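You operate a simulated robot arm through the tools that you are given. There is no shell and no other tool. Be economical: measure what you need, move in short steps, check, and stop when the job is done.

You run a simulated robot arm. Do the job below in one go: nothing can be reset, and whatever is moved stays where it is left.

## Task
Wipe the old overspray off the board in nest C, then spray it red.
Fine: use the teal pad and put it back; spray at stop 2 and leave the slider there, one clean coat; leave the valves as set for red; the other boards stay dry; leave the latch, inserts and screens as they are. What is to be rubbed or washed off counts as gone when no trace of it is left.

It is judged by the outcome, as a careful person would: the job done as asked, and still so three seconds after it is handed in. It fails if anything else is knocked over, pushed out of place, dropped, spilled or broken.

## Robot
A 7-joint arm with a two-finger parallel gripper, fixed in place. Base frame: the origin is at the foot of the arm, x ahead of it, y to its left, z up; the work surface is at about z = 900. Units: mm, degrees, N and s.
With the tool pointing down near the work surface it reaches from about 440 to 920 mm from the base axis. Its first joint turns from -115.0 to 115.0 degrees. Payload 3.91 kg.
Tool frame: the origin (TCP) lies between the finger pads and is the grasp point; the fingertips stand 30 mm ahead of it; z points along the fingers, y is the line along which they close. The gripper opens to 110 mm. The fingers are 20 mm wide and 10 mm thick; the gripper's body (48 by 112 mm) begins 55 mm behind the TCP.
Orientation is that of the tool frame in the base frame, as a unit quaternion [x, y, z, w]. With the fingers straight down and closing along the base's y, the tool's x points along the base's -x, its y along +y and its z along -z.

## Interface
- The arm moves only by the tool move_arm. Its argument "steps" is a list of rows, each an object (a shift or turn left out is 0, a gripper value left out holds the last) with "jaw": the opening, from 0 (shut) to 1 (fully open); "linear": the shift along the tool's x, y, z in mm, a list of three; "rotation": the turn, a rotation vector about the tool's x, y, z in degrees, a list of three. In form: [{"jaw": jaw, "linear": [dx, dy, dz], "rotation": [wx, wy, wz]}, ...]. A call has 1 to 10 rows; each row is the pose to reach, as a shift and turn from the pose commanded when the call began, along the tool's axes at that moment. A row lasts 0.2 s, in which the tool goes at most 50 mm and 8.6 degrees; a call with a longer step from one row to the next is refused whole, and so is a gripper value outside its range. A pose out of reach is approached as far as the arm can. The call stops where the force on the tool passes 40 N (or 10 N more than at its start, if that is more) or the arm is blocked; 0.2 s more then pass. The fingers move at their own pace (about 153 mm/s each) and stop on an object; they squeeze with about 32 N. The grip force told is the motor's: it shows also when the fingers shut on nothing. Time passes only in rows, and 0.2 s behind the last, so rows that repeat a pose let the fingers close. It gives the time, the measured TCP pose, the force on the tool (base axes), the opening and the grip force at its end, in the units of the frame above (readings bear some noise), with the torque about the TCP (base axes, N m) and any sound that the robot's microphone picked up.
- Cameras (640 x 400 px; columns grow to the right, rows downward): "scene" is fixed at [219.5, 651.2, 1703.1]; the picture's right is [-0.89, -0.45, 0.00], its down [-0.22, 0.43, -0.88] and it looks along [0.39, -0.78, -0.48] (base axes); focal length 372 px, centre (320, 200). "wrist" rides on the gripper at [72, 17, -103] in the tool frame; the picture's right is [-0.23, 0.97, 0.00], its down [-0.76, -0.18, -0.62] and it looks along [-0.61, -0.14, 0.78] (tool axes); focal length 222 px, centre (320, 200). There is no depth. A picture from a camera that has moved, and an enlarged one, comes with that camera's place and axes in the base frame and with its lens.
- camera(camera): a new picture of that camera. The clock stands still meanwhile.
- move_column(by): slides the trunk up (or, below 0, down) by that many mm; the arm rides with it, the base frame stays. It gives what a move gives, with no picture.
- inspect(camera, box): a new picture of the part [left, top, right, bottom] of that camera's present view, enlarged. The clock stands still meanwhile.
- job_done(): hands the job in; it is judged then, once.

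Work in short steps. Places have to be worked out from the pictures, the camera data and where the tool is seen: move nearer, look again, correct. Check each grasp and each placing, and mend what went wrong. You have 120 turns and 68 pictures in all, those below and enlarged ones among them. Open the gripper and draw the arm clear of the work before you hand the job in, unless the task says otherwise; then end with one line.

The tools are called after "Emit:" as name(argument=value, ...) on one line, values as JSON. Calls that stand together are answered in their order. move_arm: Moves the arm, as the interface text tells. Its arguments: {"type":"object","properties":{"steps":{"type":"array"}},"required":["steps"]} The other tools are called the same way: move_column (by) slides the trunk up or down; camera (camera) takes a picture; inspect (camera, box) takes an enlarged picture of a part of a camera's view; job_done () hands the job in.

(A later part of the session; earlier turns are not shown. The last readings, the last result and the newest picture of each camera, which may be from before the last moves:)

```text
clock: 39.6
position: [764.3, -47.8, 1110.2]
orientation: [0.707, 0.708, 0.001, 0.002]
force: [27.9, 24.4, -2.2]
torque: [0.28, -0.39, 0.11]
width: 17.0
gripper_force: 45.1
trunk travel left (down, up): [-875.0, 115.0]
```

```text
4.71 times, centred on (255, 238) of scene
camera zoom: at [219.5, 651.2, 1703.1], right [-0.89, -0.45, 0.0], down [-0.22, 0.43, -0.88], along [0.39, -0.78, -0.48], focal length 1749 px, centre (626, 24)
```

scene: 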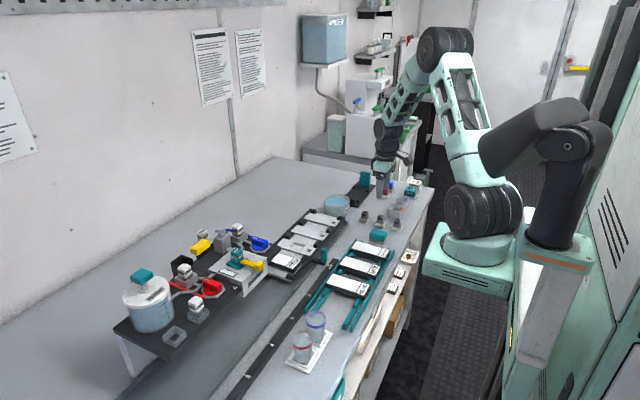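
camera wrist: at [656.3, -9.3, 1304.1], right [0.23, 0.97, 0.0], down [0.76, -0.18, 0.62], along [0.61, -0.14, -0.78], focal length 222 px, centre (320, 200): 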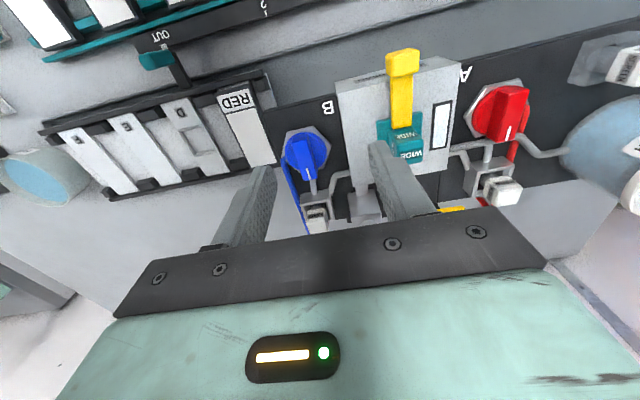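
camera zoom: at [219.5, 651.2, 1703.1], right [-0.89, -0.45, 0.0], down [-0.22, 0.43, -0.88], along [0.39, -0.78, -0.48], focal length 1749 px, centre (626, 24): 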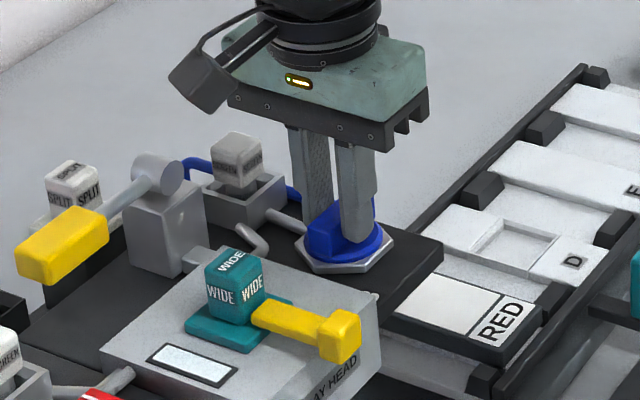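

Blue is now at 90°, across its stub pipe, and the window hasn't changed. I'll release, lift and check.

Emit:
move_arm(steps=[{"jaw": 0.2, "linear": [0, 0, 0]}, {"jaw": 0.36, "linear": [0, 0, 0]}, {"linear": [0, 0, -40]}, {"linear": [0, 0, -85]}])

Emit:
inspect(camera="scene", box=[170, 210, 290, 300])

```text
clock: 40.6
position: [761.1, -50.0, 1196.3]
orientation: [0.707, 0.707, -0.001, -0.001]
force: [0.5, -0.1, -0.6]
torque: [-0.02, 0.05, -0.01]
width: 39.7
gripper_force: 0.0
trunk travel left (down, up): [-875.0, 115.0]
```

```text
4.44 times, centred on (230, 255) of scene
camera zoom: at [219.5, 651.2, 1703.1], right [-0.89, -0.45, 0.0], down [-0.22, 0.43, -0.88], along [0.39, -0.78, -0.48], focal length 1651 px, centre (720, -44)
```

zoom: 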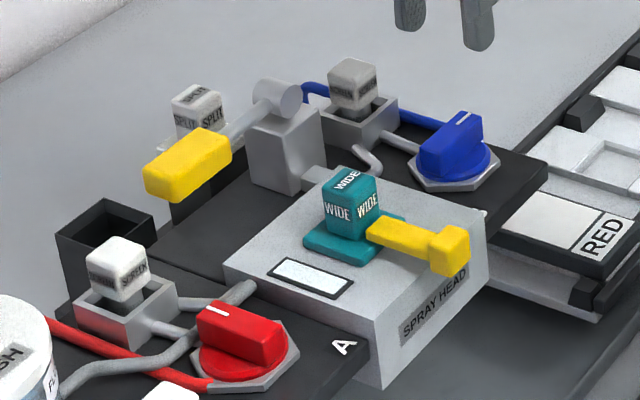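

Blue now points across its pipe. I can't confirm which position is open, so the safest test is both valves across with the slider at OUT: if across means shut, pulling the trigger sprays nothing. I'll move over the red knob.

Emit:
move_arm(steps=[{"jaw": 0.36, "linear": [0, 0, -30], "rotation": [0, 0, -8]}, {"linear": [22, 0, -40], "rotation": [0, 0, -16]}, {"linear": [45, 0, -40], "rotation": [0, 0, -24]}, {"linear": [68, 0, -40], "rotation": [0, 0, -32]}, {"linear": [90, 0, -40], "rotation": [0, 0, -40]}, {"linear": [112, 0, -40], "rotation": [0, 0, -48]}, {"linear": [134, 0, -40], "rotation": [0, 0, -56]}, {"linear": [156, 0, -40], "rotation": [0, 0, -64]}, {"linear": [178, 0, -40], "rotation": [0, 0, -72]}, {"linear": [199, 1, -40], "rotation": [0, 0, -80]}])

Emit:
move_arm(steps=[{"jaw": 0.36, "rotation": [0, 0, -8]}, {"linear": [0, 0, 45], "rotation": [0, 0, -10]}, {"linear": [0, 0, 90], "rotation": [0, 0, -10]}, {"linear": [0, 0, 112], "rotation": [0, 0, -10]}])

Emit:
inspect(camera="wrist", box=[220, 50, 420, 220])

```text
clock: 42.8
position: [762.4, 150.5, 1235.5]
orientation: [0.085, 0.996, 0.0, 0.0]
force: [-0.5, -0.1, -0.1]
torque: [-0.01, 0.02, 0.0]
width: 39.6
gripper_force: 0.0
trunk travel left (down, up): [-875.0, 115.0]
```

```text
clock: 43.8
position: [762.7, 150.4, 1123.1]
orientation: [0.0, 1.0, 0.0, 0.0]
force: [-0.3, -0.7, 0.3]
torque: [0.03, 0.02, -0.01]
width: 39.4
gripper_force: 0.0
trunk travel left (down, up): [-875.0, 115.0]
```

```text
2.35 times, centred on (320, 135) of wrist
camera zoom: at [690.0, 165.4, 1227.1], right [0.23, 0.97, 0.0], down [0.76, -0.18, 0.62], along [0.61, -0.14, -0.78], focal length 523 px, centre (320, 353)
```

zoom: 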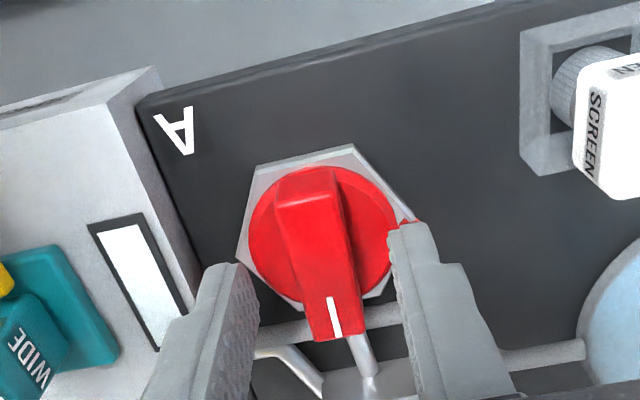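

Centred on red at (762,150). I'll lower 13 mm, grip and test-turn.

Emit:
move_arm(steps=[{"jaw": 0.36, "linear": [0, 0, 13]}, {"jaw": 0.05, "linear": [0, 0, 13]}, {"jaw": 0.05, "linear": [0, 0, 13]}, {"jaw": 0.05, "linear": [0, 0, 13]}, {"linear": [0, 0, 13], "rotation": [0, 0, 8]}, {"linear": [0, 0, 13], "rotation": [0, 0, 16]}, {"linear": [0, 0, 13], "rotation": [0, 0, 16]}])

```text
clock: 45.4
position: [763.0, 149.9, 1110.4]
orientation: [0.139, 0.99, -0.001, 0.001]
force: [1.1, 5.1, -4.8]
torque: [0.14, -0.07, 0.03]
width: 17.1
gripper_force: 44.5
trunk travel left (down, up): [-875.0, 115.0]
```

Emit:
move_arm(steps=[{"jaw": 0.05, "rotation": [0, 0, 8]}, {"rotation": [0, 0, 16]}, {"rotation": [0, 0, 24]}, {"rotation": [0, 0, 32]}, {"rotation": [0, 0, 40]}, {"rotation": [0, 0, 48]}, {"rotation": [0, 0, 56]}, {"rotation": [0, 0, 64]}, {"rotation": [0, 0, 72]}, {"rotation": [0, 0, 74]}])

Emit:
move_arm(steps=[{"jaw": 0.2, "linear": [0, 0, 0]}, {"jaw": 0.36, "linear": [0, 0, 0]}, {"linear": [0, 0, -40]}, {"linear": [0, 0, -85]}])

Emit:
inspect(camera="scene", box=[150, 210, 270, 300])

Emit:
camera(camera="wrist")

```text
clock: 47.6
position: [765.3, 152.5, 1109.9]
orientation: [0.708, 0.707, 0.002, 0.0]
force: [21.9, 24.4, -10.2]
torque: [0.08, -0.26, 0.13]
width: 16.9
gripper_force: 45.1
trunk travel left (down, up): [-875.0, 115.0]
```

```text
clock: 48.6
position: [764.4, 149.9, 1195.2]
orientation: [0.707, 0.707, 0.0, 0.0]
force: [0.0, 0.0, -0.3]
torque: [-0.03, 0.03, 0.01]
width: 39.4
gripper_force: 0.0
trunk travel left (down, up): [-875.0, 115.0]
```

```text
4.44 times, centred on (210, 255) of scene
camera zoom: at [219.5, 651.2, 1703.1], right [-0.89, -0.45, 0.0], down [-0.22, 0.43, -0.88], along [0.39, -0.78, -0.48], focal length 1651 px, centre (809, -44)
```

zoom: 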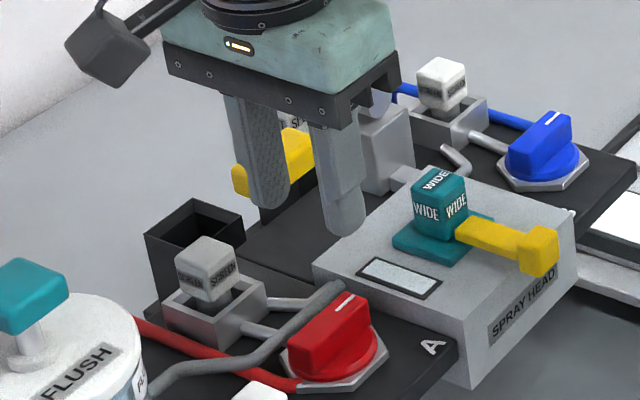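

```text
24 pictures are left
camera wrist: at [781.1, 221.2, 1298.8], right [0.97, -0.23, 0.0], down [-0.18, -0.76, 0.62], along [-0.14, -0.61, -0.78], focal length 222 px, centre (320, 200)
```

wrist: 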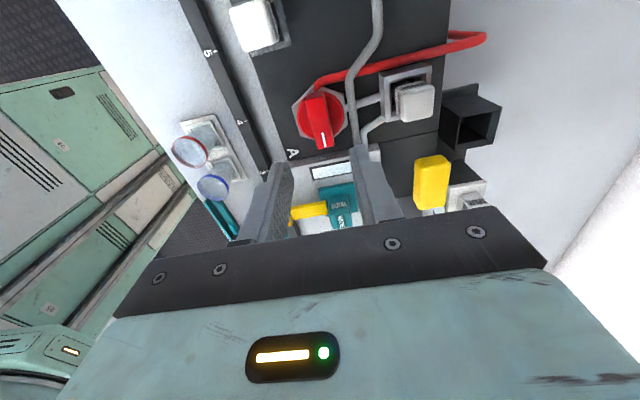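

Both valves are across. The yellow trigger handle triangulates to about (856,80,1122), hinged near y≈0. With the slider still at OUT, I'll go above it with shut fingers and press down as a test.

Emit:
move_arm(steps=[{"jaw": 0, "linear": [-15, 40, 0]}, {"linear": [-40, 75, 0]}, {"linear": [-68, 92, 0]}, {"linear": [-68, 92, 15]}, {"linear": [-68, 92, 30]}, {"linear": [-68, 92, 38]}, {"linear": [-68, 92, 44]}])

Emit:
inspect(camera="scene", box=[150, 200, 270, 290])

```text
clock: 50.2
position: [854.5, 82.5, 1152.5]
orientation: [0.707, 0.707, 0.0, 0.001]
force: [1.2, 0.6, 2.8]
torque: [0.0, -0.07, -0.03]
width: 0.1
gripper_force: 32.2
trunk travel left (down, up): [-875.0, 115.0]
```

```text
4.44 times, centred on (210, 245) of scene
camera zoom: at [219.5, 651.2, 1703.1], right [-0.89, -0.45, 0.0], down [-0.22, 0.43, -0.88], along [0.39, -0.78, -0.48], focal length 1651 px, centre (809, 0)
```

zoom: 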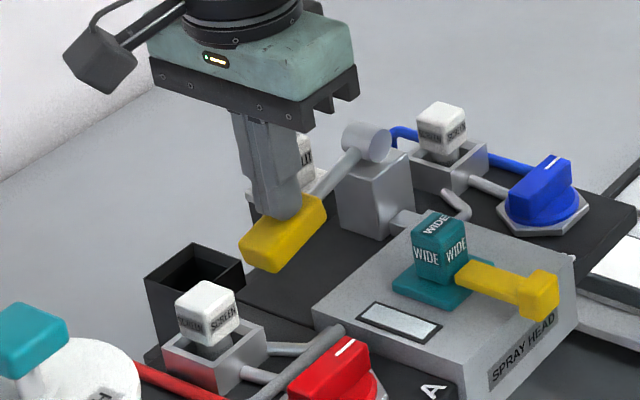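

Just touching the handle at 2.8 N. I'll press down in steps and listen.

Emit:
move_arm(steps=[{"jaw": 0, "linear": [0, 0, 8]}, {"linear": [0, 0, 16]}, {"linear": [-1, 0, 24]}, {"linear": [-3, 0, 32]}, {"linear": [-5, 0, 38]}])

Emit:
inspect(camera="scene", box=[150, 200, 290, 305])

```text
clock: 51.1
position: [856.8, 84.0, 1135.0]
orientation: [0.706, 0.708, 0.008, 0.004]
force: [-0.6, 2.8, 13.4]
torque: [-0.03, 0.03, 0.06]
width: 0.3
gripper_force: 31.7
trunk travel left (down, up): [-875.0, 115.0]
stopped in row 4: the force on the tool passed its limit at 47 N (the readings are from after the stop); the commanded pose is now the measured one
```

```text
3.81 times, centred on (220, 252) of scene
camera zoom: at [219.5, 651.2, 1703.1], right [-0.89, -0.45, 0.0], down [-0.22, 0.43, -0.88], along [0.39, -0.78, -0.48], focal length 1416 px, centre (701, 0)
```

zoom: 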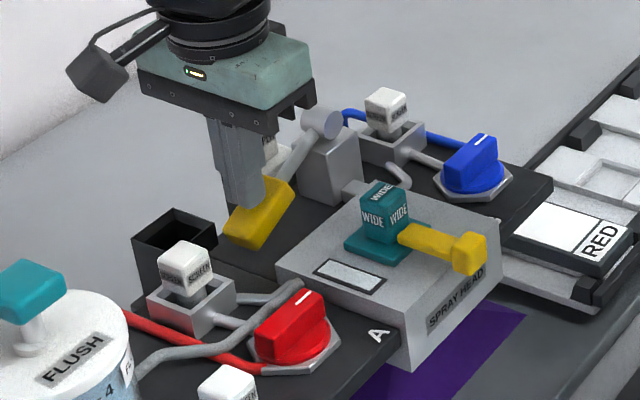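

Purple paint came out, so across means open and the original along-x position was shut. I'll release the lever and see whether the mark is a transient spray or stays on the bed.

Emit:
move_arm(steps=[{"jaw": 0, "linear": [0, 0, -20]}, {"linear": [0, 0, -60]}, {"linear": [30, 0, -80]}])

Emit:
inspect(camera="scene", box=[150, 200, 350, 360])

```text
clock: 51.9
position: [856.2, 110.0, 1213.4]
orientation: [0.707, 0.707, 0.005, 0.003]
force: [0.0, 0.1, 0.8]
torque: [0.05, -0.02, 0.01]
width: 0.0
gripper_force: 32.0
trunk travel left (down, up): [-875.0, 115.0]
```

```text
2.50 times, centred on (250, 280) of scene
camera zoom: at [219.5, 651.2, 1703.1], right [-0.89, -0.45, 0.0], down [-0.22, 0.43, -0.88], along [0.39, -0.78, -0.48], focal length 929 px, centre (495, 0)
```

zoom: 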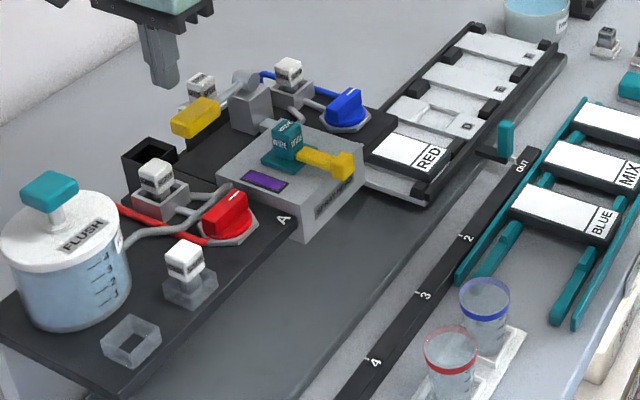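

The fan was transient and left nothing on the bed or the board. The sight window is now purple, though, so the head needs flushing before red. First I'll shut blue by turning it back along x.

Emit:
move_arm(steps=[{"jaw": 0.36, "linear": [-40, -23, 0]}, {"linear": [-80, -46, 0]}, {"linear": [-120, -70, 0]}, {"linear": [-158, -92, 0]}, {"linear": [-158, -92, 40]}, {"linear": [-158, -92, 80]}, {"linear": [-158, -92, 103]}, {"jaw": 0.05, "linear": [-158, -92, 103]}, {"jaw": 0.05, "linear": [-158, -92, 103]}, {"jaw": 0.05, "linear": [-158, -92, 103]}])

```text
clock: 54.1
position: [764.7, -44.6, 1108.0]
orientation: [0.707, 0.708, 0.005, 0.001]
force: [-0.1, -0.6, -0.7]
torque: [-0.24, 0.79, 0.04]
width: 17.0
gripper_force: 44.8
trunk travel left (down, up): [-875.0, 115.0]
```

Emit:
move_arm(steps=[{"jaw": 0.05, "linear": [-4, 0, -2], "rotation": [0, 0, -8.5]}, {"linear": [-4, 0, -2], "rotation": [0, 0, -17]}, {"linear": [-4, 0, -2], "rotation": [0, 0, -25.5]}, {"linear": [-4, 0, -2], "rotation": [0, 0, -34]}, {"linear": [-4, 0, -2], "rotation": [0, 0, -42.5]}, {"linear": [-4, 0, -2], "rotation": [0, 0, -51]}, {"linear": [-4, 0, -2], "rotation": [0, 0, -59.5]}, {"linear": [-4, 0, -2], "rotation": [0, 0, -68]}, {"linear": [-4, 0, -2], "rotation": [0, 0, -76.5]}, {"linear": [-4, 0, -2], "rotation": [0, 0, -85]}])

Emit:
move_arm(steps=[{"jaw": 0.05, "rotation": [0, 0, -5]}, {"jaw": 0.05, "rotation": [0, 0, -5]}])

```text
clock: 55.3
position: [761.0, -46.2, 1108.7]
orientation: [0.427, 0.904, 0.003, -0.001]
force: [-2.7, 6.2, -2.2]
torque: [-0.48, -0.1, 0.0]
width: 17.1
gripper_force: 45.7
trunk travel left (down, up): [-875.0, 115.0]
stopped in row 5: the force on the tool passed its limit at 41 N (the readings are from after the stop); the commanded pose is now the measured one
```

```text
clock: 55.9
position: [761.2, -46.4, 1107.8]
orientation: [0.386, 0.922, 0.005, -0.001]
force: [-6.2, 8.5, 2.2]
torque: [0.55, 1.14, 0.02]
width: 17.1
gripper_force: 45.3
trunk travel left (down, up): [-875.0, 115.0]
```

The turn stalled partway at about 45° from off-axis force, but readings are now low, so I'll continue.

Emit:
move_arm(steps=[{"jaw": 0.05, "rotation": [0, 0, -7]}, {"rotation": [0, 0, -14]}, {"rotation": [0, 0, -14]}])

```text
clock: 56.7
position: [760.9, -46.6, 1107.0]
orientation: [0.272, 0.962, 0.003, -0.001]
force: [-16.1, 7.4, 2.6]
torque: [0.39, 1.64, -0.03]
width: 17.2
gripper_force: 45.3
trunk travel left (down, up): [-875.0, 115.0]
```

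Emit:
move_arm(steps=[{"jaw": 0.05, "linear": [3, -0.7, 0], "rotation": [0, 0, -4]}, {"linear": [3, -0.7, 0], "rotation": [0, 0, -11]}, {"linear": [3, -0.7, 0], "rotation": [0, 0, -18]}, {"linear": [3, -0.7, 0], "rotation": [0, 0, -18]}])

```text
clock: 57.7
position: [759.3, -48.4, 1107.5]
orientation: [0.119, 0.993, 0.002, 0.001]
force: [-3.2, -10.7, -0.4]
torque: [-0.83, 0.27, -0.1]
width: 17.2
gripper_force: 45.1
trunk travel left (down, up): [-875.0, 115.0]
```

Emit:
move_arm(steps=[{"jaw": 0.05, "linear": [-0.5, -1.9, 0], "rotation": [0, 0, -7]}, {"linear": [-0.5, -1.9, 0], "rotation": [0, 0, -13.7]}, {"linear": [-0.5, -1.9, 0], "rotation": [0, 0, -13.7]}])

Emit:
inspect(camera="scene", box=[190, 200, 290, 275])

```text
clock: 58.5
position: [759.8, -50.7, 1109.1]
orientation: [0.0, 1.0, 0.002, 0.001]
force: [2.4, -14.5, 1.7]
torque: [-0.87, 0.93, -0.17]
width: 16.8
gripper_force: 45.4
trunk travel left (down, up): [-875.0, 115.0]
```

```text
5.33 times, centred on (240, 238) of scene
camera zoom: at [219.5, 651.2, 1703.1], right [-0.89, -0.45, 0.0], down [-0.22, 0.43, -0.88], along [0.39, -0.78, -0.48], focal length 1982 px, centre (747, 0)
```

zoom: 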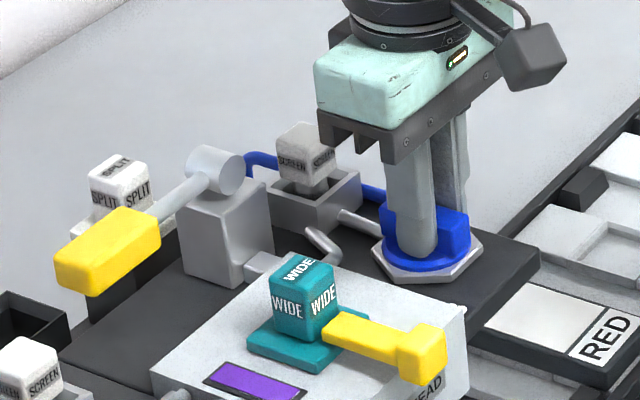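

Blue is back along x, with a slight end-stop torque. I'll release, rise and go look at the flush jar's plunger.

Emit:
move_arm(steps=[{"jaw": 0.25, "linear": [0, 0, 0]}, {"jaw": 0.36, "linear": [0, 0, 0]}, {"linear": [0, 0, -45]}, {"linear": [0, 0, -90]}, {"linear": [0, 0, -130]}])

Emit:
move_arm(steps=[{"jaw": 0, "linear": [5, 45, 0]}, {"linear": [10, 90, 0]}, {"linear": [15, 135, 0]}, {"linear": [20, 180, 0]}, {"linear": [20, 225, 0]}, {"linear": [20, 270, 0]}])

Emit:
camera(camera="wrist")

```text
clock: 59.7
position: [759.2, -49.9, 1237.7]
orientation: [-0.001, 1.0, 0.004, 0.001]
force: [0.9, -0.5, 0.0]
torque: [-0.02, 0.0, -0.02]
width: 39.5
gripper_force: 0.0
trunk travel left (down, up): [-875.0, 115.0]
```

```text
clock: 61.1
position: [738.8, 220.0, 1239.5]
orientation: [0.0, 1.0, 0.003, 0.001]
force: [0.4, -0.4, 0.7]
torque: [0.0, 0.01, -0.01]
width: 0.0
gripper_force: 31.9
trunk travel left (down, up): [-875.0, 115.0]
```

```text
19 pictures are left
camera wrist: at [665.8, 235.7, 1343.1], right [0.23, 0.97, 0.01], down [0.76, -0.18, 0.62], along [0.61, -0.14, -0.78], focal length 222 px, centre (320, 200)
```

wrist: 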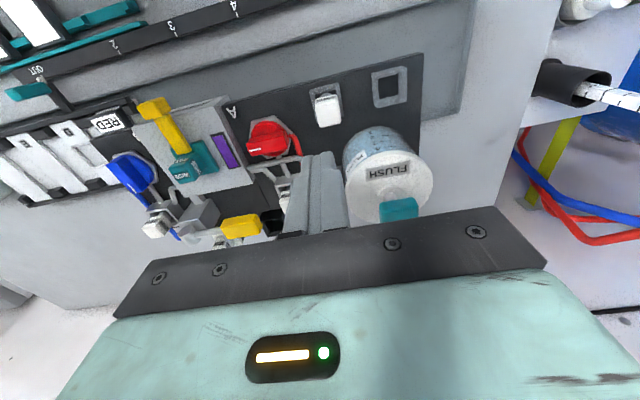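

The FLUSH plunger's teal knob triangulates to about (822,276,1187). I'll move above it and come down in steps until contact.

Emit:
move_arm(steps=[{"jaw": 0, "linear": [-30, 20, -20]}, {"linear": [-60, 40, -20]}, {"linear": [-83, 56, -20]}, {"linear": [-83, 56, 0]}, {"linear": [-83, 56, 8]}, {"linear": [-83, 56, 14]}, {"linear": [-83, 56, 20]}])

Emit:
inspect(camera="scene", box=[100, 220, 260, 340])

```text
clock: 62.7
position: [814.6, 272.9, 1218.7]
orientation: [-0.001, 1.0, 0.004, 0.001]
force: [-0.9, -1.6, 1.9]
torque: [-0.06, 0.0, 0.03]
width: 0.0
gripper_force: 32.0
out of reach, approached as far as the arm can: row 3, 4, 5, 6, 7
trunk travel left (down, up): [-875.0, 115.0]
```

```text
3.33 times, centred on (180, 280) of scene
camera zoom: at [219.5, 651.2, 1703.1], right [-0.89, -0.45, 0.0], down [-0.22, 0.43, -0.88], along [0.39, -0.78, -0.48], focal length 1239 px, centre (787, -67)
```

zoom: 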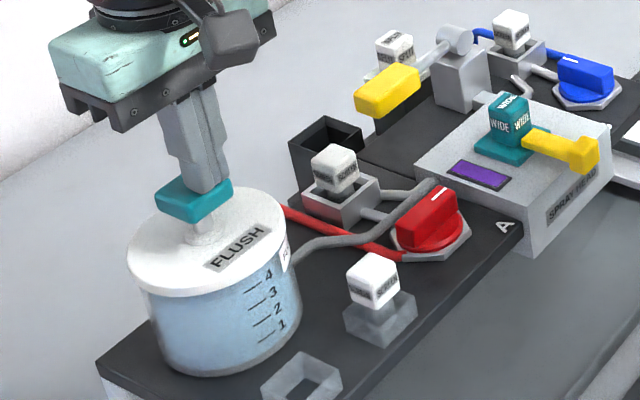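

The tip is just on the plunger, and the arm is near its reach limit. I'll press down in steps and watch the force.

Emit:
move_arm(steps=[{"jaw": 0, "linear": [8, 0, 4]}, {"linear": [8, 0, 10]}, {"linear": [8, 0, 16]}, {"linear": [8, 0, 22]}, {"linear": [8, 0, 28]}])

Emit:
inspect(camera="scene", box=[100, 220, 260, 340])

```text
clock: 63.9
position: [808.8, 274.1, 1202.3]
orientation: [-0.002, 1.0, 0.007, 0.007]
force: [-5.2, -4.3, 18.7]
torque: [-0.14, 0.18, -0.01]
width: 0.1
gripper_force: 31.9
trunk travel left (down, up): [-875.0, 115.0]
heard: click
stopped in row 5: the force on the tool passed its limit at 42 N (the readings are from after the stop); the commanded pose is now the measured one
```

```text
3.33 times, centred on (180, 280) of scene
camera zoom: at [219.5, 651.2, 1703.1], right [-0.89, -0.45, 0.0], down [-0.22, 0.43, -0.88], along [0.39, -0.78, -0.48], focal length 1239 px, centre (787, -67)
```

zoom: 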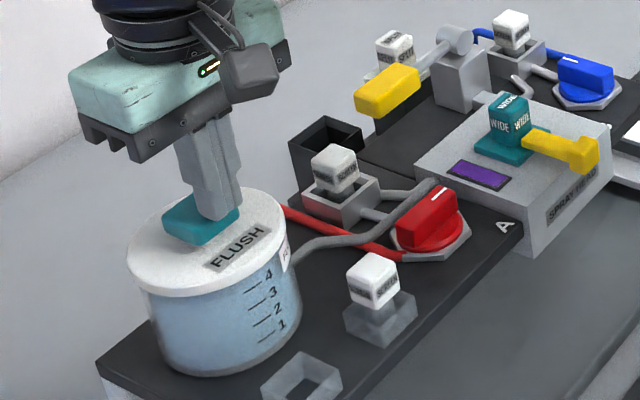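

It clicked at the bottom, but the window is still purple. I'll release the plunger and check again.

Emit:
move_arm(steps=[{"jaw": 0, "linear": [0, 0, -20]}, {"linear": [5, -5, -50]}, {"linear": [30, -20, -60]}])

Emit:
inspect(camera="scene", box=[100, 220, 260, 340])

```text
clock: 64.7
position: [777.4, 254.6, 1257.8]
orientation: [-0.001, 1.0, 0.005, 0.004]
force: [-0.3, -0.3, -0.3]
torque: [-0.02, 0.02, -0.02]
width: 0.0
gripper_force: 31.5
trunk travel left (down, up): [-875.0, 115.0]
```

```text
3.33 times, centred on (180, 280) of scene
camera zoom: at [219.5, 651.2, 1703.1], right [-0.89, -0.45, 0.0], down [-0.22, 0.43, -0.88], along [0.39, -0.78, -0.48], focal length 1239 px, centre (787, -67)
```

zoom: 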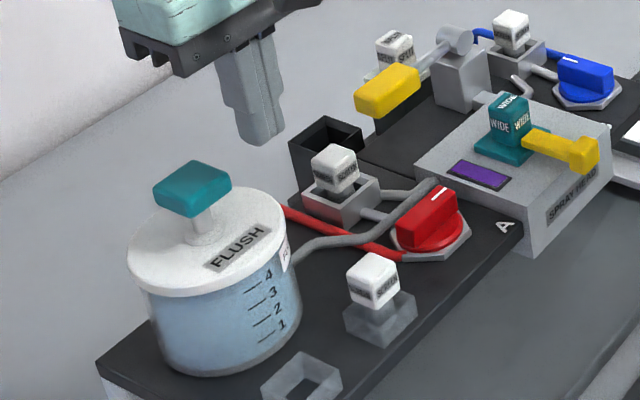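

Still purple and the level hasn't dropped. Perhaps the plunger must be held down, so I'll press again and hold for about a second.

Emit:
move_arm(steps=[{"jaw": 0, "linear": [-31, 18, 10]}, {"linear": [-31, 18, 36]}, {"linear": [-31, 18, 48]}, {"linear": [-31, 18, 55]}, {"linear": [-31, 18, 58]}, {"linear": [-31, 18, 58]}, {"linear": [-31, 18, 58]}, {"linear": [-31, 18, 58]}, {"linear": [-31, 18, 58]}, {"linear": [-31, 18, 58]}])

Emit:
inspect(camera="scene", box=[100, 220, 260, 340])

```text
clock: 66.9
position: [809.8, 269.9, 1200.9]
orientation: [-0.001, 1.0, 0.006, 0.006]
force: [2.8, -1.5, 23.8]
torque: [-0.15, -0.11, -0.04]
width: 0.0
gripper_force: 32.6
trunk travel left (down, up): [-875.0, 115.0]
heard: click
```

```text
3.33 times, centred on (180, 280) of scene
camera zoom: at [219.5, 651.2, 1703.1], right [-0.89, -0.45, 0.0], down [-0.22, 0.43, -0.88], along [0.39, -0.78, -0.48], focal length 1239 px, centre (787, -67)
```

zoom: 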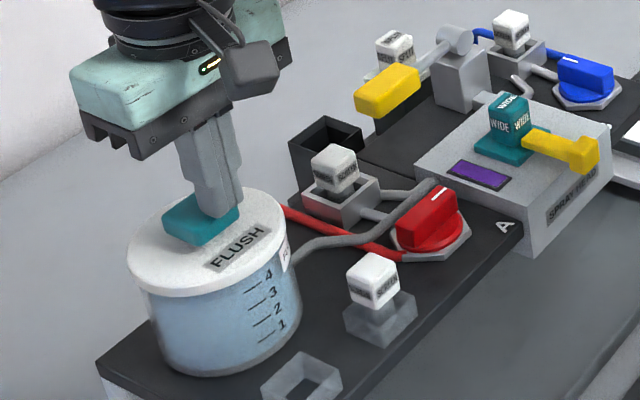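

No change after a held stroke. I'll give two more full strokes in one go before trying it with red shut.

Emit:
move_arm(steps=[{"jaw": 0, "linear": [0, 0, -12]}, {"linear": [0, 0, -25]}, {"linear": [0, 0, -25]}, {"linear": [0, 0, -10]}, {"linear": [0, 0, 0]}, {"linear": [0, 0, -12]}, {"linear": [0, 0, -25]}, {"linear": [0, 0, -25]}, {"linear": [0, 0, -10]}, {"linear": [0, 0, 0]}])

Emit:
inspect(camera="scene", box=[100, 220, 260, 340])

```text
clock: 69.1
position: [810.0, 271.4, 1200.4]
orientation: [-0.001, 1.0, 0.006, 0.007]
force: [-0.7, 0.0, 12.6]
torque: [-0.03, 0.08, 0.02]
width: 0.0
gripper_force: 32.2
trunk travel left (down, up): [-875.0, 115.0]
heard: click, click
```

```text
3.33 times, centred on (180, 280) of scene
camera zoom: at [219.5, 651.2, 1703.1], right [-0.89, -0.45, 0.0], down [-0.22, 0.43, -0.88], along [0.39, -0.78, -0.48], focal length 1239 px, centre (787, -67)
```

zoom: 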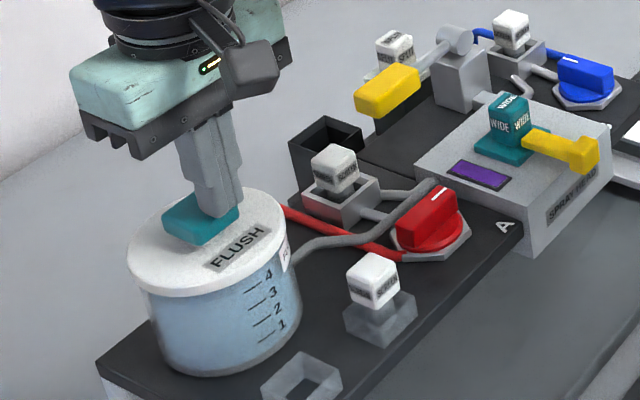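

Strokes click but do nothing with red open, so the flush likely needs both paint valves shut. I'll shut red: lift, turn the hand and go to the red knob.

Emit:
move_arm(steps=[{"jaw": 0, "linear": [0, 0, -45]}, {"linear": [10, -15, -50], "rotation": [0, 0, 8.5]}, {"linear": [20, -30, -50], "rotation": [0, 0, 17]}, {"linear": [30, -45, -50], "rotation": [0, 0, 25.5]}, {"linear": [40, -60, -50], "rotation": [0, 0, 34]}, {"linear": [46, -75, -50], "rotation": [0, 0, 42.5]}, {"linear": [46, -90, -50], "rotation": [0, 0, 51]}, {"linear": [46, -105, -50], "rotation": [0, 0, 59.5]}, {"linear": [46, -121, -50], "rotation": [0, 0, 68]}, {"linear": [46, -121, -50], "rotation": [0, 0, 76.5]}])

Emit:
move_arm(steps=[{"jaw": 0.36, "rotation": [0, 0, 8]}, {"jaw": 0.36, "rotation": [0, 0, 13.5]}, {"jaw": 0.36, "rotation": [0, 0, 13.5]}])

```text
clock: 71.3
position: [763.4, 149.6, 1247.4]
orientation: [0.619, 0.785, 0.007, 0.0]
force: [-0.9, -0.7, 0.1]
torque: [-0.01, -0.04, -0.04]
width: 0.2
gripper_force: 32.8
trunk travel left (down, up): [-875.0, 115.0]
```

```text
clock: 72.1
position: [762.9, 150.4, 1246.5]
orientation: [0.707, 0.708, 0.007, -0.001]
force: [-0.3, 0.6, 0.2]
torque: [-0.02, 0.02, -0.03]
width: 39.6
gripper_force: 0.0
trunk travel left (down, up): [-875.0, 115.0]
```

Emit:
move_arm(steps=[{"jaw": 0.36, "linear": [-1, 0, 45]}, {"linear": [-1, 0, 90]}, {"linear": [-1, 0, 125]}, {"linear": [-1, 0, 136]}, {"jaw": 0.05, "linear": [-1, 0, 136]}, {"jaw": 0.05, "linear": [-1, 0, 136]}, {"jaw": 0.05, "linear": [-1, 0, 136]}])

```text
clock: 73.7
position: [764.7, 150.6, 1111.4]
orientation: [0.707, 0.708, 0.008, -0.001]
force: [2.5, 0.2, -2.1]
torque: [0.67, 0.5, -0.03]
width: 17.1
gripper_force: 45.0
trunk travel left (down, up): [-875.0, 115.0]
```

Gripped. I'll turn red back in two halves, keeping the forces in check.

Emit:
move_arm(steps=[{"jaw": 0.05, "rotation": [0, 0, -7]}, {"rotation": [0, 0, -14]}, {"rotation": [0, 0, -21]}, {"rotation": [0, 0, -28]}, {"rotation": [0, 0, -35]}, {"rotation": [0, 0, -42]}, {"rotation": [0, 0, -42]}])

```text
clock: 75.3
position: [764.2, 149.8, 1110.3]
orientation: [0.405, 0.914, 0.007, 0.002]
force: [-1.2, -2.3, -1.8]
torque: [-0.2, 0.82, -0.02]
width: 17.3
gripper_force: 45.3
trunk travel left (down, up): [-875.0, 115.0]
```

Emit:
move_arm(steps=[{"jaw": 0.05, "rotation": [0, 0, -8]}, {"rotation": [0, 0, -16]}, {"rotation": [0, 0, -24]}, {"rotation": [0, 0, -32]}, {"rotation": [0, 0, -40]}, {"rotation": [0, 0, -48]}, {"rotation": [0, 0, -48]}])

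```text
clock: 76.9
position: [763.7, 150.2, 1111.9]
orientation: [-0.002, 1.0, 0.006, 0.004]
force: [-7.2, -6.6, -2.4]
torque: [-0.81, 1.09, -0.16]
width: 17.0
gripper_force: 44.8
trunk travel left (down, up): [-875.0, 115.0]
```

Red is shut. I'll release, lift and go back to the plunger.

Emit:
move_arm(steps=[{"jaw": 0.25}, {"jaw": 0.36}, {"linear": [0, 0, -45]}, {"linear": [0, 0, -90]}, {"linear": [0, 0, -135]}, {"jaw": 0, "linear": [-10, 40, -135]}, {"linear": [-25, 80, -135]}, {"linear": [-46, 119, -135]}, {"linear": [-46, 119, -135]}])

Emit:
inspect(camera="scene", box=[100, 220, 260, 340])

```text
clock: 78.9
position: [808.7, 268.0, 1246.8]
orientation: [-0.001, 1.0, 0.005, 0.005]
force: [-0.1, -0.9, -0.6]
torque: [-0.01, -0.01, -0.01]
width: 0.1
gripper_force: 32.2
trunk travel left (down, up): [-875.0, 115.0]
```

```text
3.33 times, centred on (180, 280) of scene
camera zoom: at [219.5, 651.2, 1703.1], right [-0.89, -0.45, 0.0], down [-0.22, 0.43, -0.88], along [0.39, -0.78, -0.48], focal length 1239 px, centre (787, -67)
```

zoom: 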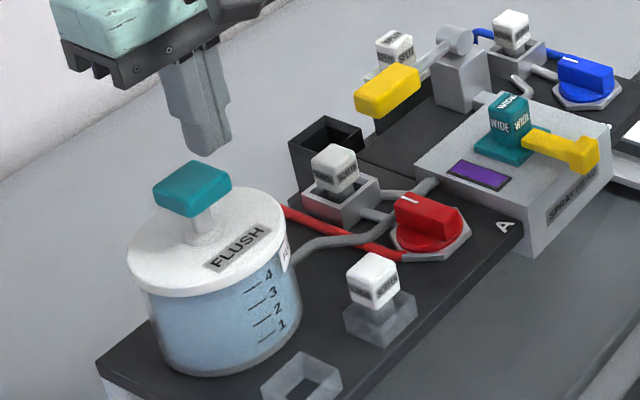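

Both valves are shut, pointers along x. I'll press the plunger once and hold.

Emit:
move_arm(steps=[{"jaw": 0, "linear": [-1, 2, 20]}, {"linear": [-1, 2, 32]}, {"linear": [-1, 2, 42]}, {"linear": [-1, 2, 47]}, {"linear": [-1, 2, 47]}, {"linear": [-1, 2, 30]}, {"linear": [-1, 2, 10]}, {"linear": [-1, 2, 0]}])

Emit:
inspect(camera="scene", box=[100, 220, 260, 340])

```text
clock: 80.7
position: [810.9, 269.7, 1248.9]
orientation: [-0.002, 1.0, 0.007, 0.005]
force: [0.6, 0.3, -0.9]
torque: [0.02, -0.01, 0.0]
width: 0.4
gripper_force: 32.2
trunk travel left (down, up): [-875.0, 115.0]
heard: click
```

```text
3.33 times, centred on (180, 280) of scene
camera zoom: at [219.5, 651.2, 1703.1], right [-0.89, -0.45, 0.0], down [-0.22, 0.43, -0.88], along [0.39, -0.78, -0.48], focal length 1239 px, centre (787, -67)
```

zoom: 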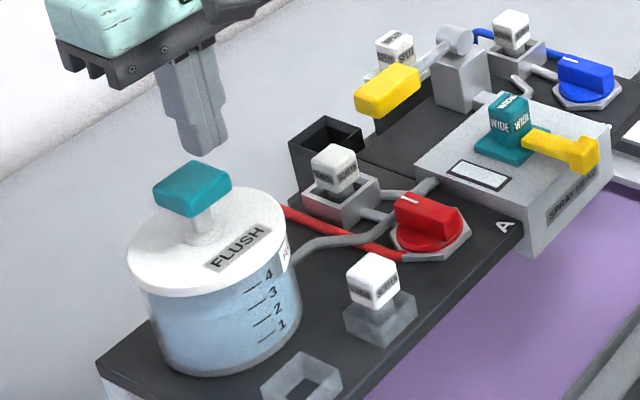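

The flush worked: the window is clear again. Now I'll go back and open red, correcting a small hand tilt on the way.

Emit:
move_arm(steps=[{"jaw": 0, "linear": [15, -38, 0], "rotation": [0.8, 0.57, 0]}, {"linear": [32, -80, 0], "rotation": [0.8, 0.57, 0]}, {"jaw": 0.36, "linear": [47, -119, 0], "rotation": [0.8, 0.57, 0]}, {"linear": [47, -119, 45], "rotation": [0.8, 0.57, 0]}, {"linear": [47, -119, 90], "rotation": [0.8, 0.57, 0]}, {"linear": [47, -120, 115], "rotation": [0.8, 0.57, 0]}, {"linear": [47, -120, 115], "rotation": [0.8, 0.57, 0]}])

```text
clock: 82.3
position: [763.6, 151.8, 1130.3]
orientation: [-0.001, 1.0, -0.002, 0.0]
force: [-0.5, 0.6, 0.1]
torque: [0.02, 0.04, 0.01]
width: 39.6
gripper_force: 0.0
trunk travel left (down, up): [-875.0, 115.0]
```

Emit:
move_arm(steps=[{"jaw": 0.36, "linear": [-0.5, -1.5, 15]}, {"linear": [-0.5, -1.5, 20]}, {"jaw": 0.05, "linear": [-0.5, -1.5, 20]}, {"jaw": 0.05, "linear": [-0.5, -1.5, 20]}, {"jaw": 0.05, "linear": [-0.5, -1.5, 20]}, {"linear": [-0.5, -1.5, 20], "rotation": [0, 0, 8]}, {"linear": [-0.5, -1.5, 20], "rotation": [0, 0, 16]}, {"linear": [-0.5, -1.5, 20], "rotation": [0, 0, 24]}, {"linear": [-0.5, -1.5, 20], "rotation": [0, 0, 32]}, {"linear": [-0.5, -1.5, 20], "rotation": [0, 0, 40]}])

Emit:
move_arm(steps=[{"jaw": 0.05, "rotation": [0, 0, 8]}, {"rotation": [0, 0, 16]}, {"rotation": [0, 0, 24]}, {"rotation": [0, 0, 32]}, {"rotation": [0, 0, 40]}, {"rotation": [0, 0, 48]}, {"rotation": [0, 0, 50]}, {"rotation": [0, 0, 50]}])

```text
clock: 84.5
position: [765.6, 149.9, 1110.5]
orientation: [0.343, 0.939, -0.001, 0.0]
force: [-0.2, -0.1, -4.0]
torque: [0.51, 0.39, 0.04]
width: 16.9
gripper_force: 44.7
trunk travel left (down, up): [-875.0, 115.0]
```

```text
clock: 86.3
position: [766.4, 150.7, 1110.8]
orientation: [0.707, 0.707, -0.001, 0.001]
force: [0.4, 2.1, -5.8]
torque: [0.43, -0.09, 0.0]
width: 17.0
gripper_force: 44.6
trunk travel left (down, up): [-875.0, 115.0]
```

Red is at 90°. I'll nudge a few degrees to check it is at its end, then release.

Emit:
move_arm(steps=[{"jaw": 0.05, "rotation": [0, 0, 3]}, {"rotation": [0, 0, 3]}])

Emit:
move_arm(steps=[{"jaw": 0.25, "rotation": [0, 0, 0]}, {"jaw": 0.36}, {"linear": [0, 0, -45]}, {"linear": [0, 0, -90]}, {"linear": [0, 0, -120]}])

Emit:
inspect(camera="scene", box=[150, 210, 360, 350])

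```text
clock: 86.9
position: [765.3, 149.0, 1111.0]
orientation: [0.724, 0.69, -0.001, 0.002]
force: [2.2, 3.1, -5.3]
torque: [-0.58, -0.07, 1.22]
width: 17.7
gripper_force: 45.0
trunk travel left (down, up): [-875.0, 115.0]
```

```text
clock: 88.1
position: [764.5, 150.0, 1231.0]
orientation: [0.725, 0.689, -0.002, 0.0]
force: [0.0, -0.1, 0.4]
torque: [0.01, 0.0, 0.02]
width: 39.4
gripper_force: 0.0
trunk travel left (down, up): [-875.0, 115.0]
```

```text
2.86 times, centred on (255, 280) of scene
camera zoom: at [219.5, 651.2, 1703.1], right [-0.89, -0.45, 0.0], down [-0.22, 0.43, -0.88], along [0.39, -0.78, -0.48], focal length 1062 px, centre (506, -29)
```

zoom: 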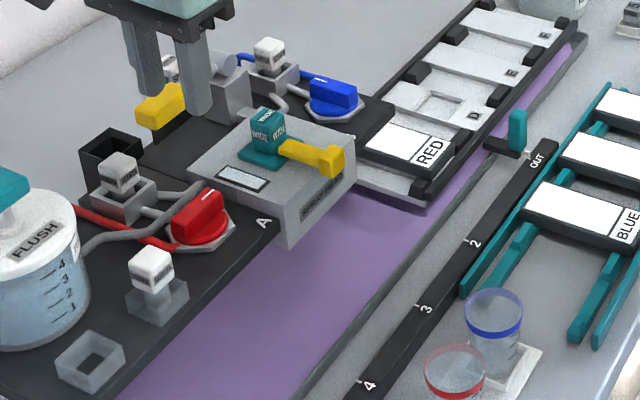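

A hard stop confirms red fully open at 90°, blue is shut, and the window is clear. The flush collected in the tray under the slider. Next is the slider: its teal handle is near (645,−225,958), and stop 2 is about 160 mm further in +y.

Emit:
move_arm(steps=[{"jaw": 0.36, "linear": [-38, -10, 0], "rotation": [0, 0, -8]}, {"linear": [-77, -20, 0], "rotation": [0, 0, -16]}, {"linear": [-115, -30, 0], "rotation": [0, 0, -24]}, {"linear": [-153, -40, 0], "rotation": [0, 0, -32]}, {"linear": [-192, -50, 0], "rotation": [0, 0, -40]}, {"linear": [-230, -60, 0], "rotation": [0, 0, -48]}, {"linear": [-268, -71, 0], "rotation": [0, 0, -56]}, {"linear": [-307, -81, 0], "rotation": [0, 0, -64]}, {"linear": [-345, -91, 0], "rotation": [0, 0, -72]}, {"linear": [-383, -101, 0], "rotation": [0, 0, -80]}])

Emit:
move_arm(steps=[{"jaw": 0.45, "linear": [0, 0, 40], "rotation": [0, 0, -7]}, {"linear": [0, 0, 85], "rotation": [0, 0, -12.8]}, {"linear": [0, 0, 130], "rotation": [0, 0, -12.8]}, {"linear": [0, 0, 175], "rotation": [0, 0, -12.8]}, {"linear": [0, 0, 175], "rotation": [0, 0, -12.8]}])

Emit:
camera(camera="wrist")

```text
clock: 90.3
position: [644.3, -227.0, 1230.8]
orientation: [0.11, 0.994, -0.001, 0.0]
force: [0.9, -0.4, -0.1]
torque: [-0.05, 0.05, -0.03]
width: 39.8
gripper_force: 0.0
trunk travel left (down, up): [-875.0, 115.0]
```

```text
clock: 91.5
position: [645.4, -226.9, 1054.6]
orientation: [0.001, 1.0, -0.001, 0.0]
force: [0.2, 0.3, -0.8]
torque: [0.01, 0.02, -0.01]
width: 49.8
gripper_force: 0.0
trunk travel left (down, up): [-875.0, 115.0]
```

```text
10 pictures are left
camera wrist: at [572.5, -211.4, 1159.7], right [0.23, 0.97, 0.0], down [0.76, -0.18, 0.62], along [0.61, -0.14, -0.78], focal length 222 px, centre (320, 200)
```

wrist: 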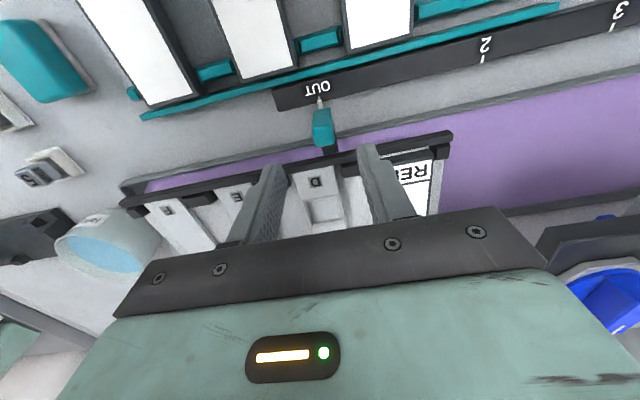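

The handle is centred at (645,−226), right below the hand. I'll lower 75 mm and close on it.

Emit:
move_arm(steps=[{"jaw": 0.45, "linear": [0, 0, 40]}, {"linear": [0, 0, 65]}, {"linear": [0, 0, 75]}, {"jaw": 0.05, "linear": [0, 0, 75]}, {"jaw": 0.05, "linear": [0, 0, 75]}, {"jaw": 0.05, "linear": [0, 0, 75]}])

```text
clock: 92.9
position: [644.8, -224.4, 981.8]
orientation: [0.0, 1.0, -0.001, -0.002]
force: [-0.5, 21.2, -4.3]
torque: [0.64, -0.52, -0.02]
width: 18.0
gripper_force: 45.0
trunk travel left (down, up): [-875.0, 115.0]
```

Gripped. I'll slide about 135 mm at moderate pace, then look at the pointer.

Emit:
move_arm(steps=[{"jaw": 0.05, "linear": [0, 10, 0]}, {"linear": [0, 25, 0]}, {"linear": [0, 42, 0]}, {"linear": [0, 59, 0]}, {"linear": [0, 76, 0]}, {"linear": [0, 93, 0]}, {"linear": [0, 110, 0]}, {"linear": [0, 127, 0]}, {"linear": [0, 140, 0]}, {"linear": [0, 140, 0]}])

Emit:
camera(camera="wrist")

```text
clock: 95.1
position: [644.9, -87.3, 982.1]
orientation: [0.001, 1.0, -0.001, -0.001]
force: [-6.0, 1.2, -16.2]
torque: [0.61, -1.05, 0.14]
width: 17.9
gripper_force: 45.2
trunk travel left (down, up): [-875.0, 115.0]
```

```text
9 pictures are left
camera wrist: at [572.2, -71.3, 1085.6], right [0.23, 0.97, 0.0], down [0.76, -0.18, 0.62], along [0.61, -0.14, -0.78], focal length 222 px, centre (320, 200)
```

wrist: 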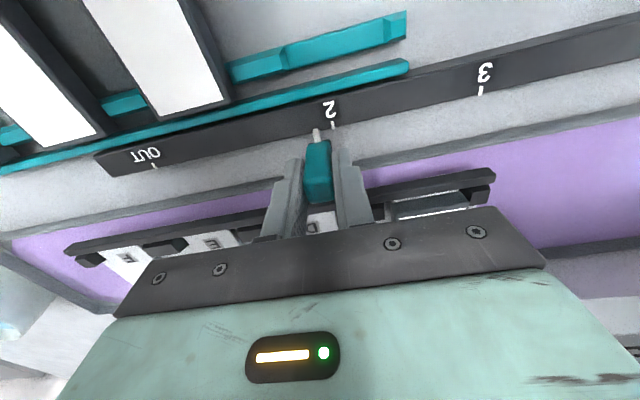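

The pointer is about 12 mm short of the tick at 2. I'll slide the remainder and check.

Emit:
move_arm(steps=[{"jaw": 0.05, "linear": [0, 5, 0]}, {"linear": [0, 9, 0]}, {"linear": [0, 12.5, 0]}, {"linear": [0, 12.5, 0]}])

Emit:
inspect(camera="wrist", box=[260, 70, 400, 170])

```text
clock: 96.1
position: [644.8, -74.4, 981.4]
orientation: [0.001, 1.0, -0.001, -0.001]
force: [-5.1, 0.7, -13.0]
torque: [0.63, 1.02, 0.3]
width: 18.0
gripper_force: 45.0
trunk travel left (down, up): [-875.0, 115.0]
```

```text
4.00 times, centred on (330, 120) of wrist
camera zoom: at [572.2, -59.0, 1085.6], right [0.23, 0.97, 0.0], down [0.76, -0.18, 0.62], along [0.61, -0.14, -0.78], focal length 888 px, centre (280, 520)
```

zoom: 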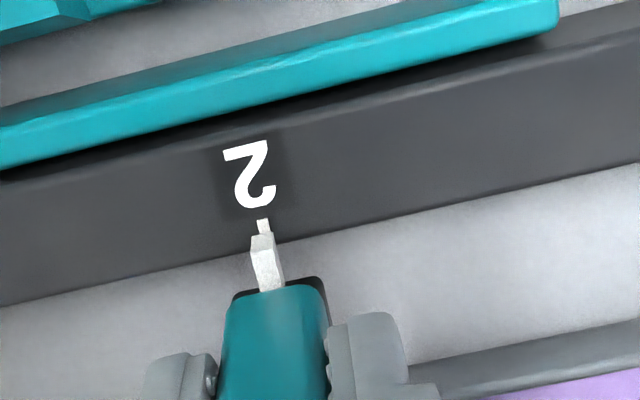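

The pointer sits on the tick for 2. I'll release, rise straight up, then move over to the trigger lever with shut fingers.

Emit:
move_arm(steps=[{"jaw": 0.25}, {"jaw": 0.45}, {"jaw": 0.45}, {"linear": [0, 0, -45]}, {"linear": [0, 0, -90]}, {"linear": [0, 0, -135]}, {"linear": [0, 0, -180]}, {"linear": [0, 0, -225]}, {"linear": [0, 0, -250]}])

Emit:
inspect(camera="scene", box=[150, 200, 350, 340])

```text
clock: 98.1
position: [645.6, -76.1, 1231.4]
orientation: [0.001, 1.0, -0.001, 0.001]
force: [-0.1, -0.6, -0.8]
torque: [-0.02, 0.02, 0.02]
width: 49.2
gripper_force: 0.0
trunk travel left (down, up): [-875.0, 115.0]
```

```text
2.86 times, centred on (250, 270) of scene
camera zoom: at [219.5, 651.2, 1703.1], right [-0.89, -0.45, 0.0], down [-0.22, 0.43, -0.88], along [0.39, -0.78, -0.48], focal length 1062 px, centre (520, 0)
```

zoom: 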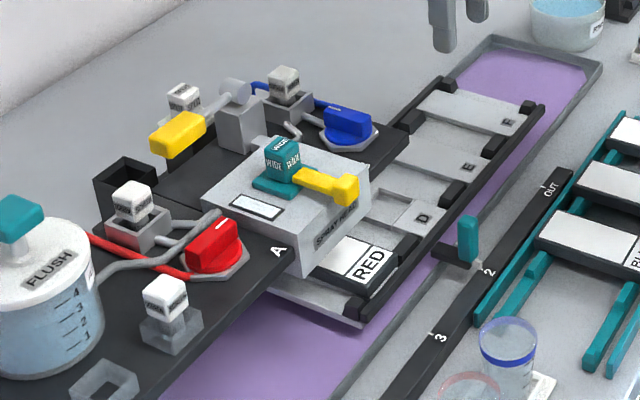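

Board C is under the spray head, red is open, blue is shut and the window is clear. I'll move above the trigger handle.

Emit:
move_arm(steps=[{"jaw": 0, "linear": [-38, 29, 0]}, {"linear": [-76, 58, 0]}, {"linear": [-114, 87, 0]}, {"linear": [-152, 116, 0]}, {"linear": [-190, 145, 0]}, {"linear": [-210, 159, 0]}, {"linear": [-210, 159, 35]}, {"linear": [-210, 159, 65]}, {"linear": [-210, 159, 74]}])

```text
clock: 100.1
position: [856.4, 84.2, 1156.2]
orientation: [0.001, 1.0, 0.0, 0.001]
force: [1.1, 0.6, 1.1]
torque: [0.02, 0.02, 0.0]
width: 0.0
gripper_force: 31.6
trunk travel left (down, up): [-875.0, 115.0]
```

Just above the handle. Now one full pull of the trigger, a brief hold and release.

Emit:
move_arm(steps=[{"jaw": 0, "linear": [0, 0, 10]}, {"linear": [0, 0, 18]}, {"linear": [0, 0, 23]}, {"linear": [0, 0, 25]}, {"linear": [0, 0, 25]}, {"linear": [0, 0, 10]}, {"linear": [0, 0, -25]}, {"linear": [0, 0, -70]}])

Emit:
inspect(camera="scene", box=[150, 200, 350, 340])

```text
clock: 101.9
position: [855.8, 83.8, 1227.3]
orientation: [0.001, 1.0, -0.002, 0.0]
force: [-0.7, -0.5, -0.2]
torque: [0.0, 0.01, -0.01]
width: 0.4
gripper_force: 32.3
trunk travel left (down, up): [-875.0, 115.0]
```

```text
2.86 times, centred on (250, 270) of scene
camera zoom: at [219.5, 651.2, 1703.1], right [-0.89, -0.45, 0.0], down [-0.22, 0.43, -0.88], along [0.39, -0.78, -0.48], focal length 1062 px, centre (520, 0)
```

zoom: 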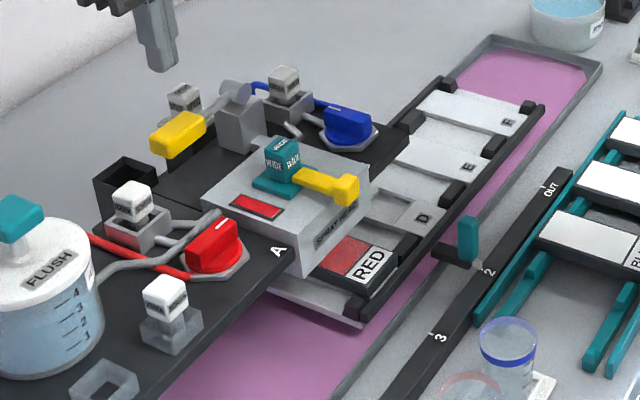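

Window is red and the board is coated. I'll zoom in on the visible part.

Emit:
inspect(camera="scene", box=[250, 270, 310, 315])

```text
8.89 times, centred on (280, 292) of scene
camera zoom: at [219.5, 651.2, 1703.1], right [-0.89, -0.45, 0.0], down [-0.22, 0.43, -0.88], along [0.39, -0.78, -0.48], focal length 3303 px, centre (676, -622)
```

zoom: 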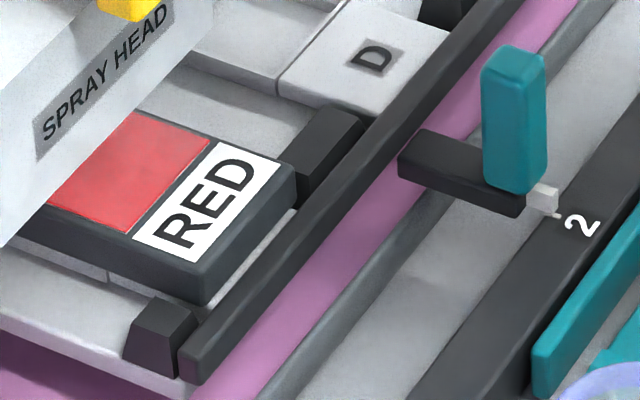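

The coat is red and even on the part I can see. I'd like to view more of it under the head: I'll retreat, open the fingers and tilt the hand so the wrist camera looks in low from the front.

Emit:
move_arm(steps=[{"jaw": 0, "linear": [45, -8, 0]}, {"linear": [92, -16, 0]}, {"linear": [139, -24, 0]}, {"linear": [186, -32, 0]}, {"linear": [233, -44, 0]}, {"jaw": 1, "linear": [276, -60, 0], "rotation": [0, -7.5, 0]}, {"linear": [276, -64, 40], "rotation": [0, -15, 0]}, {"linear": [276, -64, 80], "rotation": [0, -22.5, 0]}, {"linear": [276, -64, 120], "rotation": [0, -30, 0]}, {"linear": [276, -64, 160], "rotation": [0, -30, 0]}])

Emit:
camera(camera="wrist")

```text
clock: 104.1
position: [578.2, 18.8, 1067.8]
orientation: [0.0, 0.966, -0.002, 0.26]
force: [-0.7, 0.0, 0.6]
torque: [0.02, 0.03, 0.04]
width: 110.2
gripper_force: 0.0
trunk travel left (down, up): [-875.0, 115.0]
```

```text
4 pictures are left
camera wrist: at [463.7, 35.5, 1121.1], right [0.2, 0.97, 0.11], down [0.35, -0.18, 0.92], along [0.92, -0.14, -0.37], focal length 222 px, centre (320, 200)
```

wrist: 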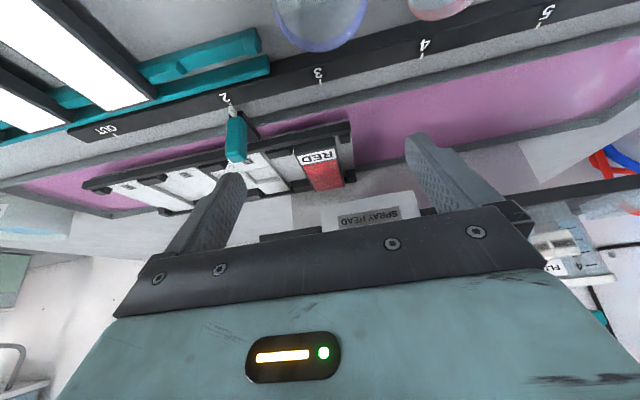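

The whole coated face shows beneath the head. I'll enlarge it.

Emit:
inspect(camera="wrist", box=[230, 120, 370, 210])

```text
4.44 times, centred on (300, 165) of wrist
camera zoom: at [463.7, 35.5, 1121.1], right [0.2, 0.97, 0.11], down [0.35, -0.18, 0.92], along [0.92, -0.14, -0.37], focal length 987 px, centre (409, 356)
```

zoom: 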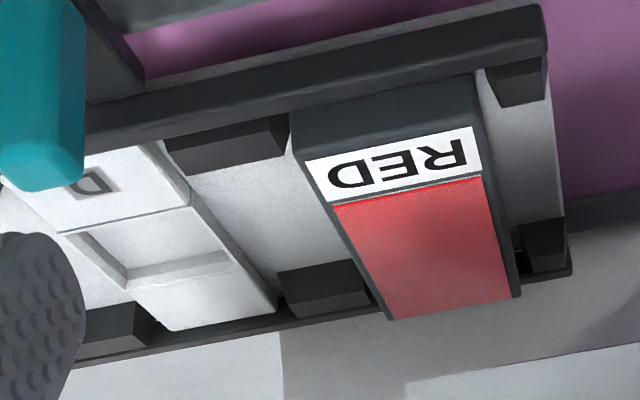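

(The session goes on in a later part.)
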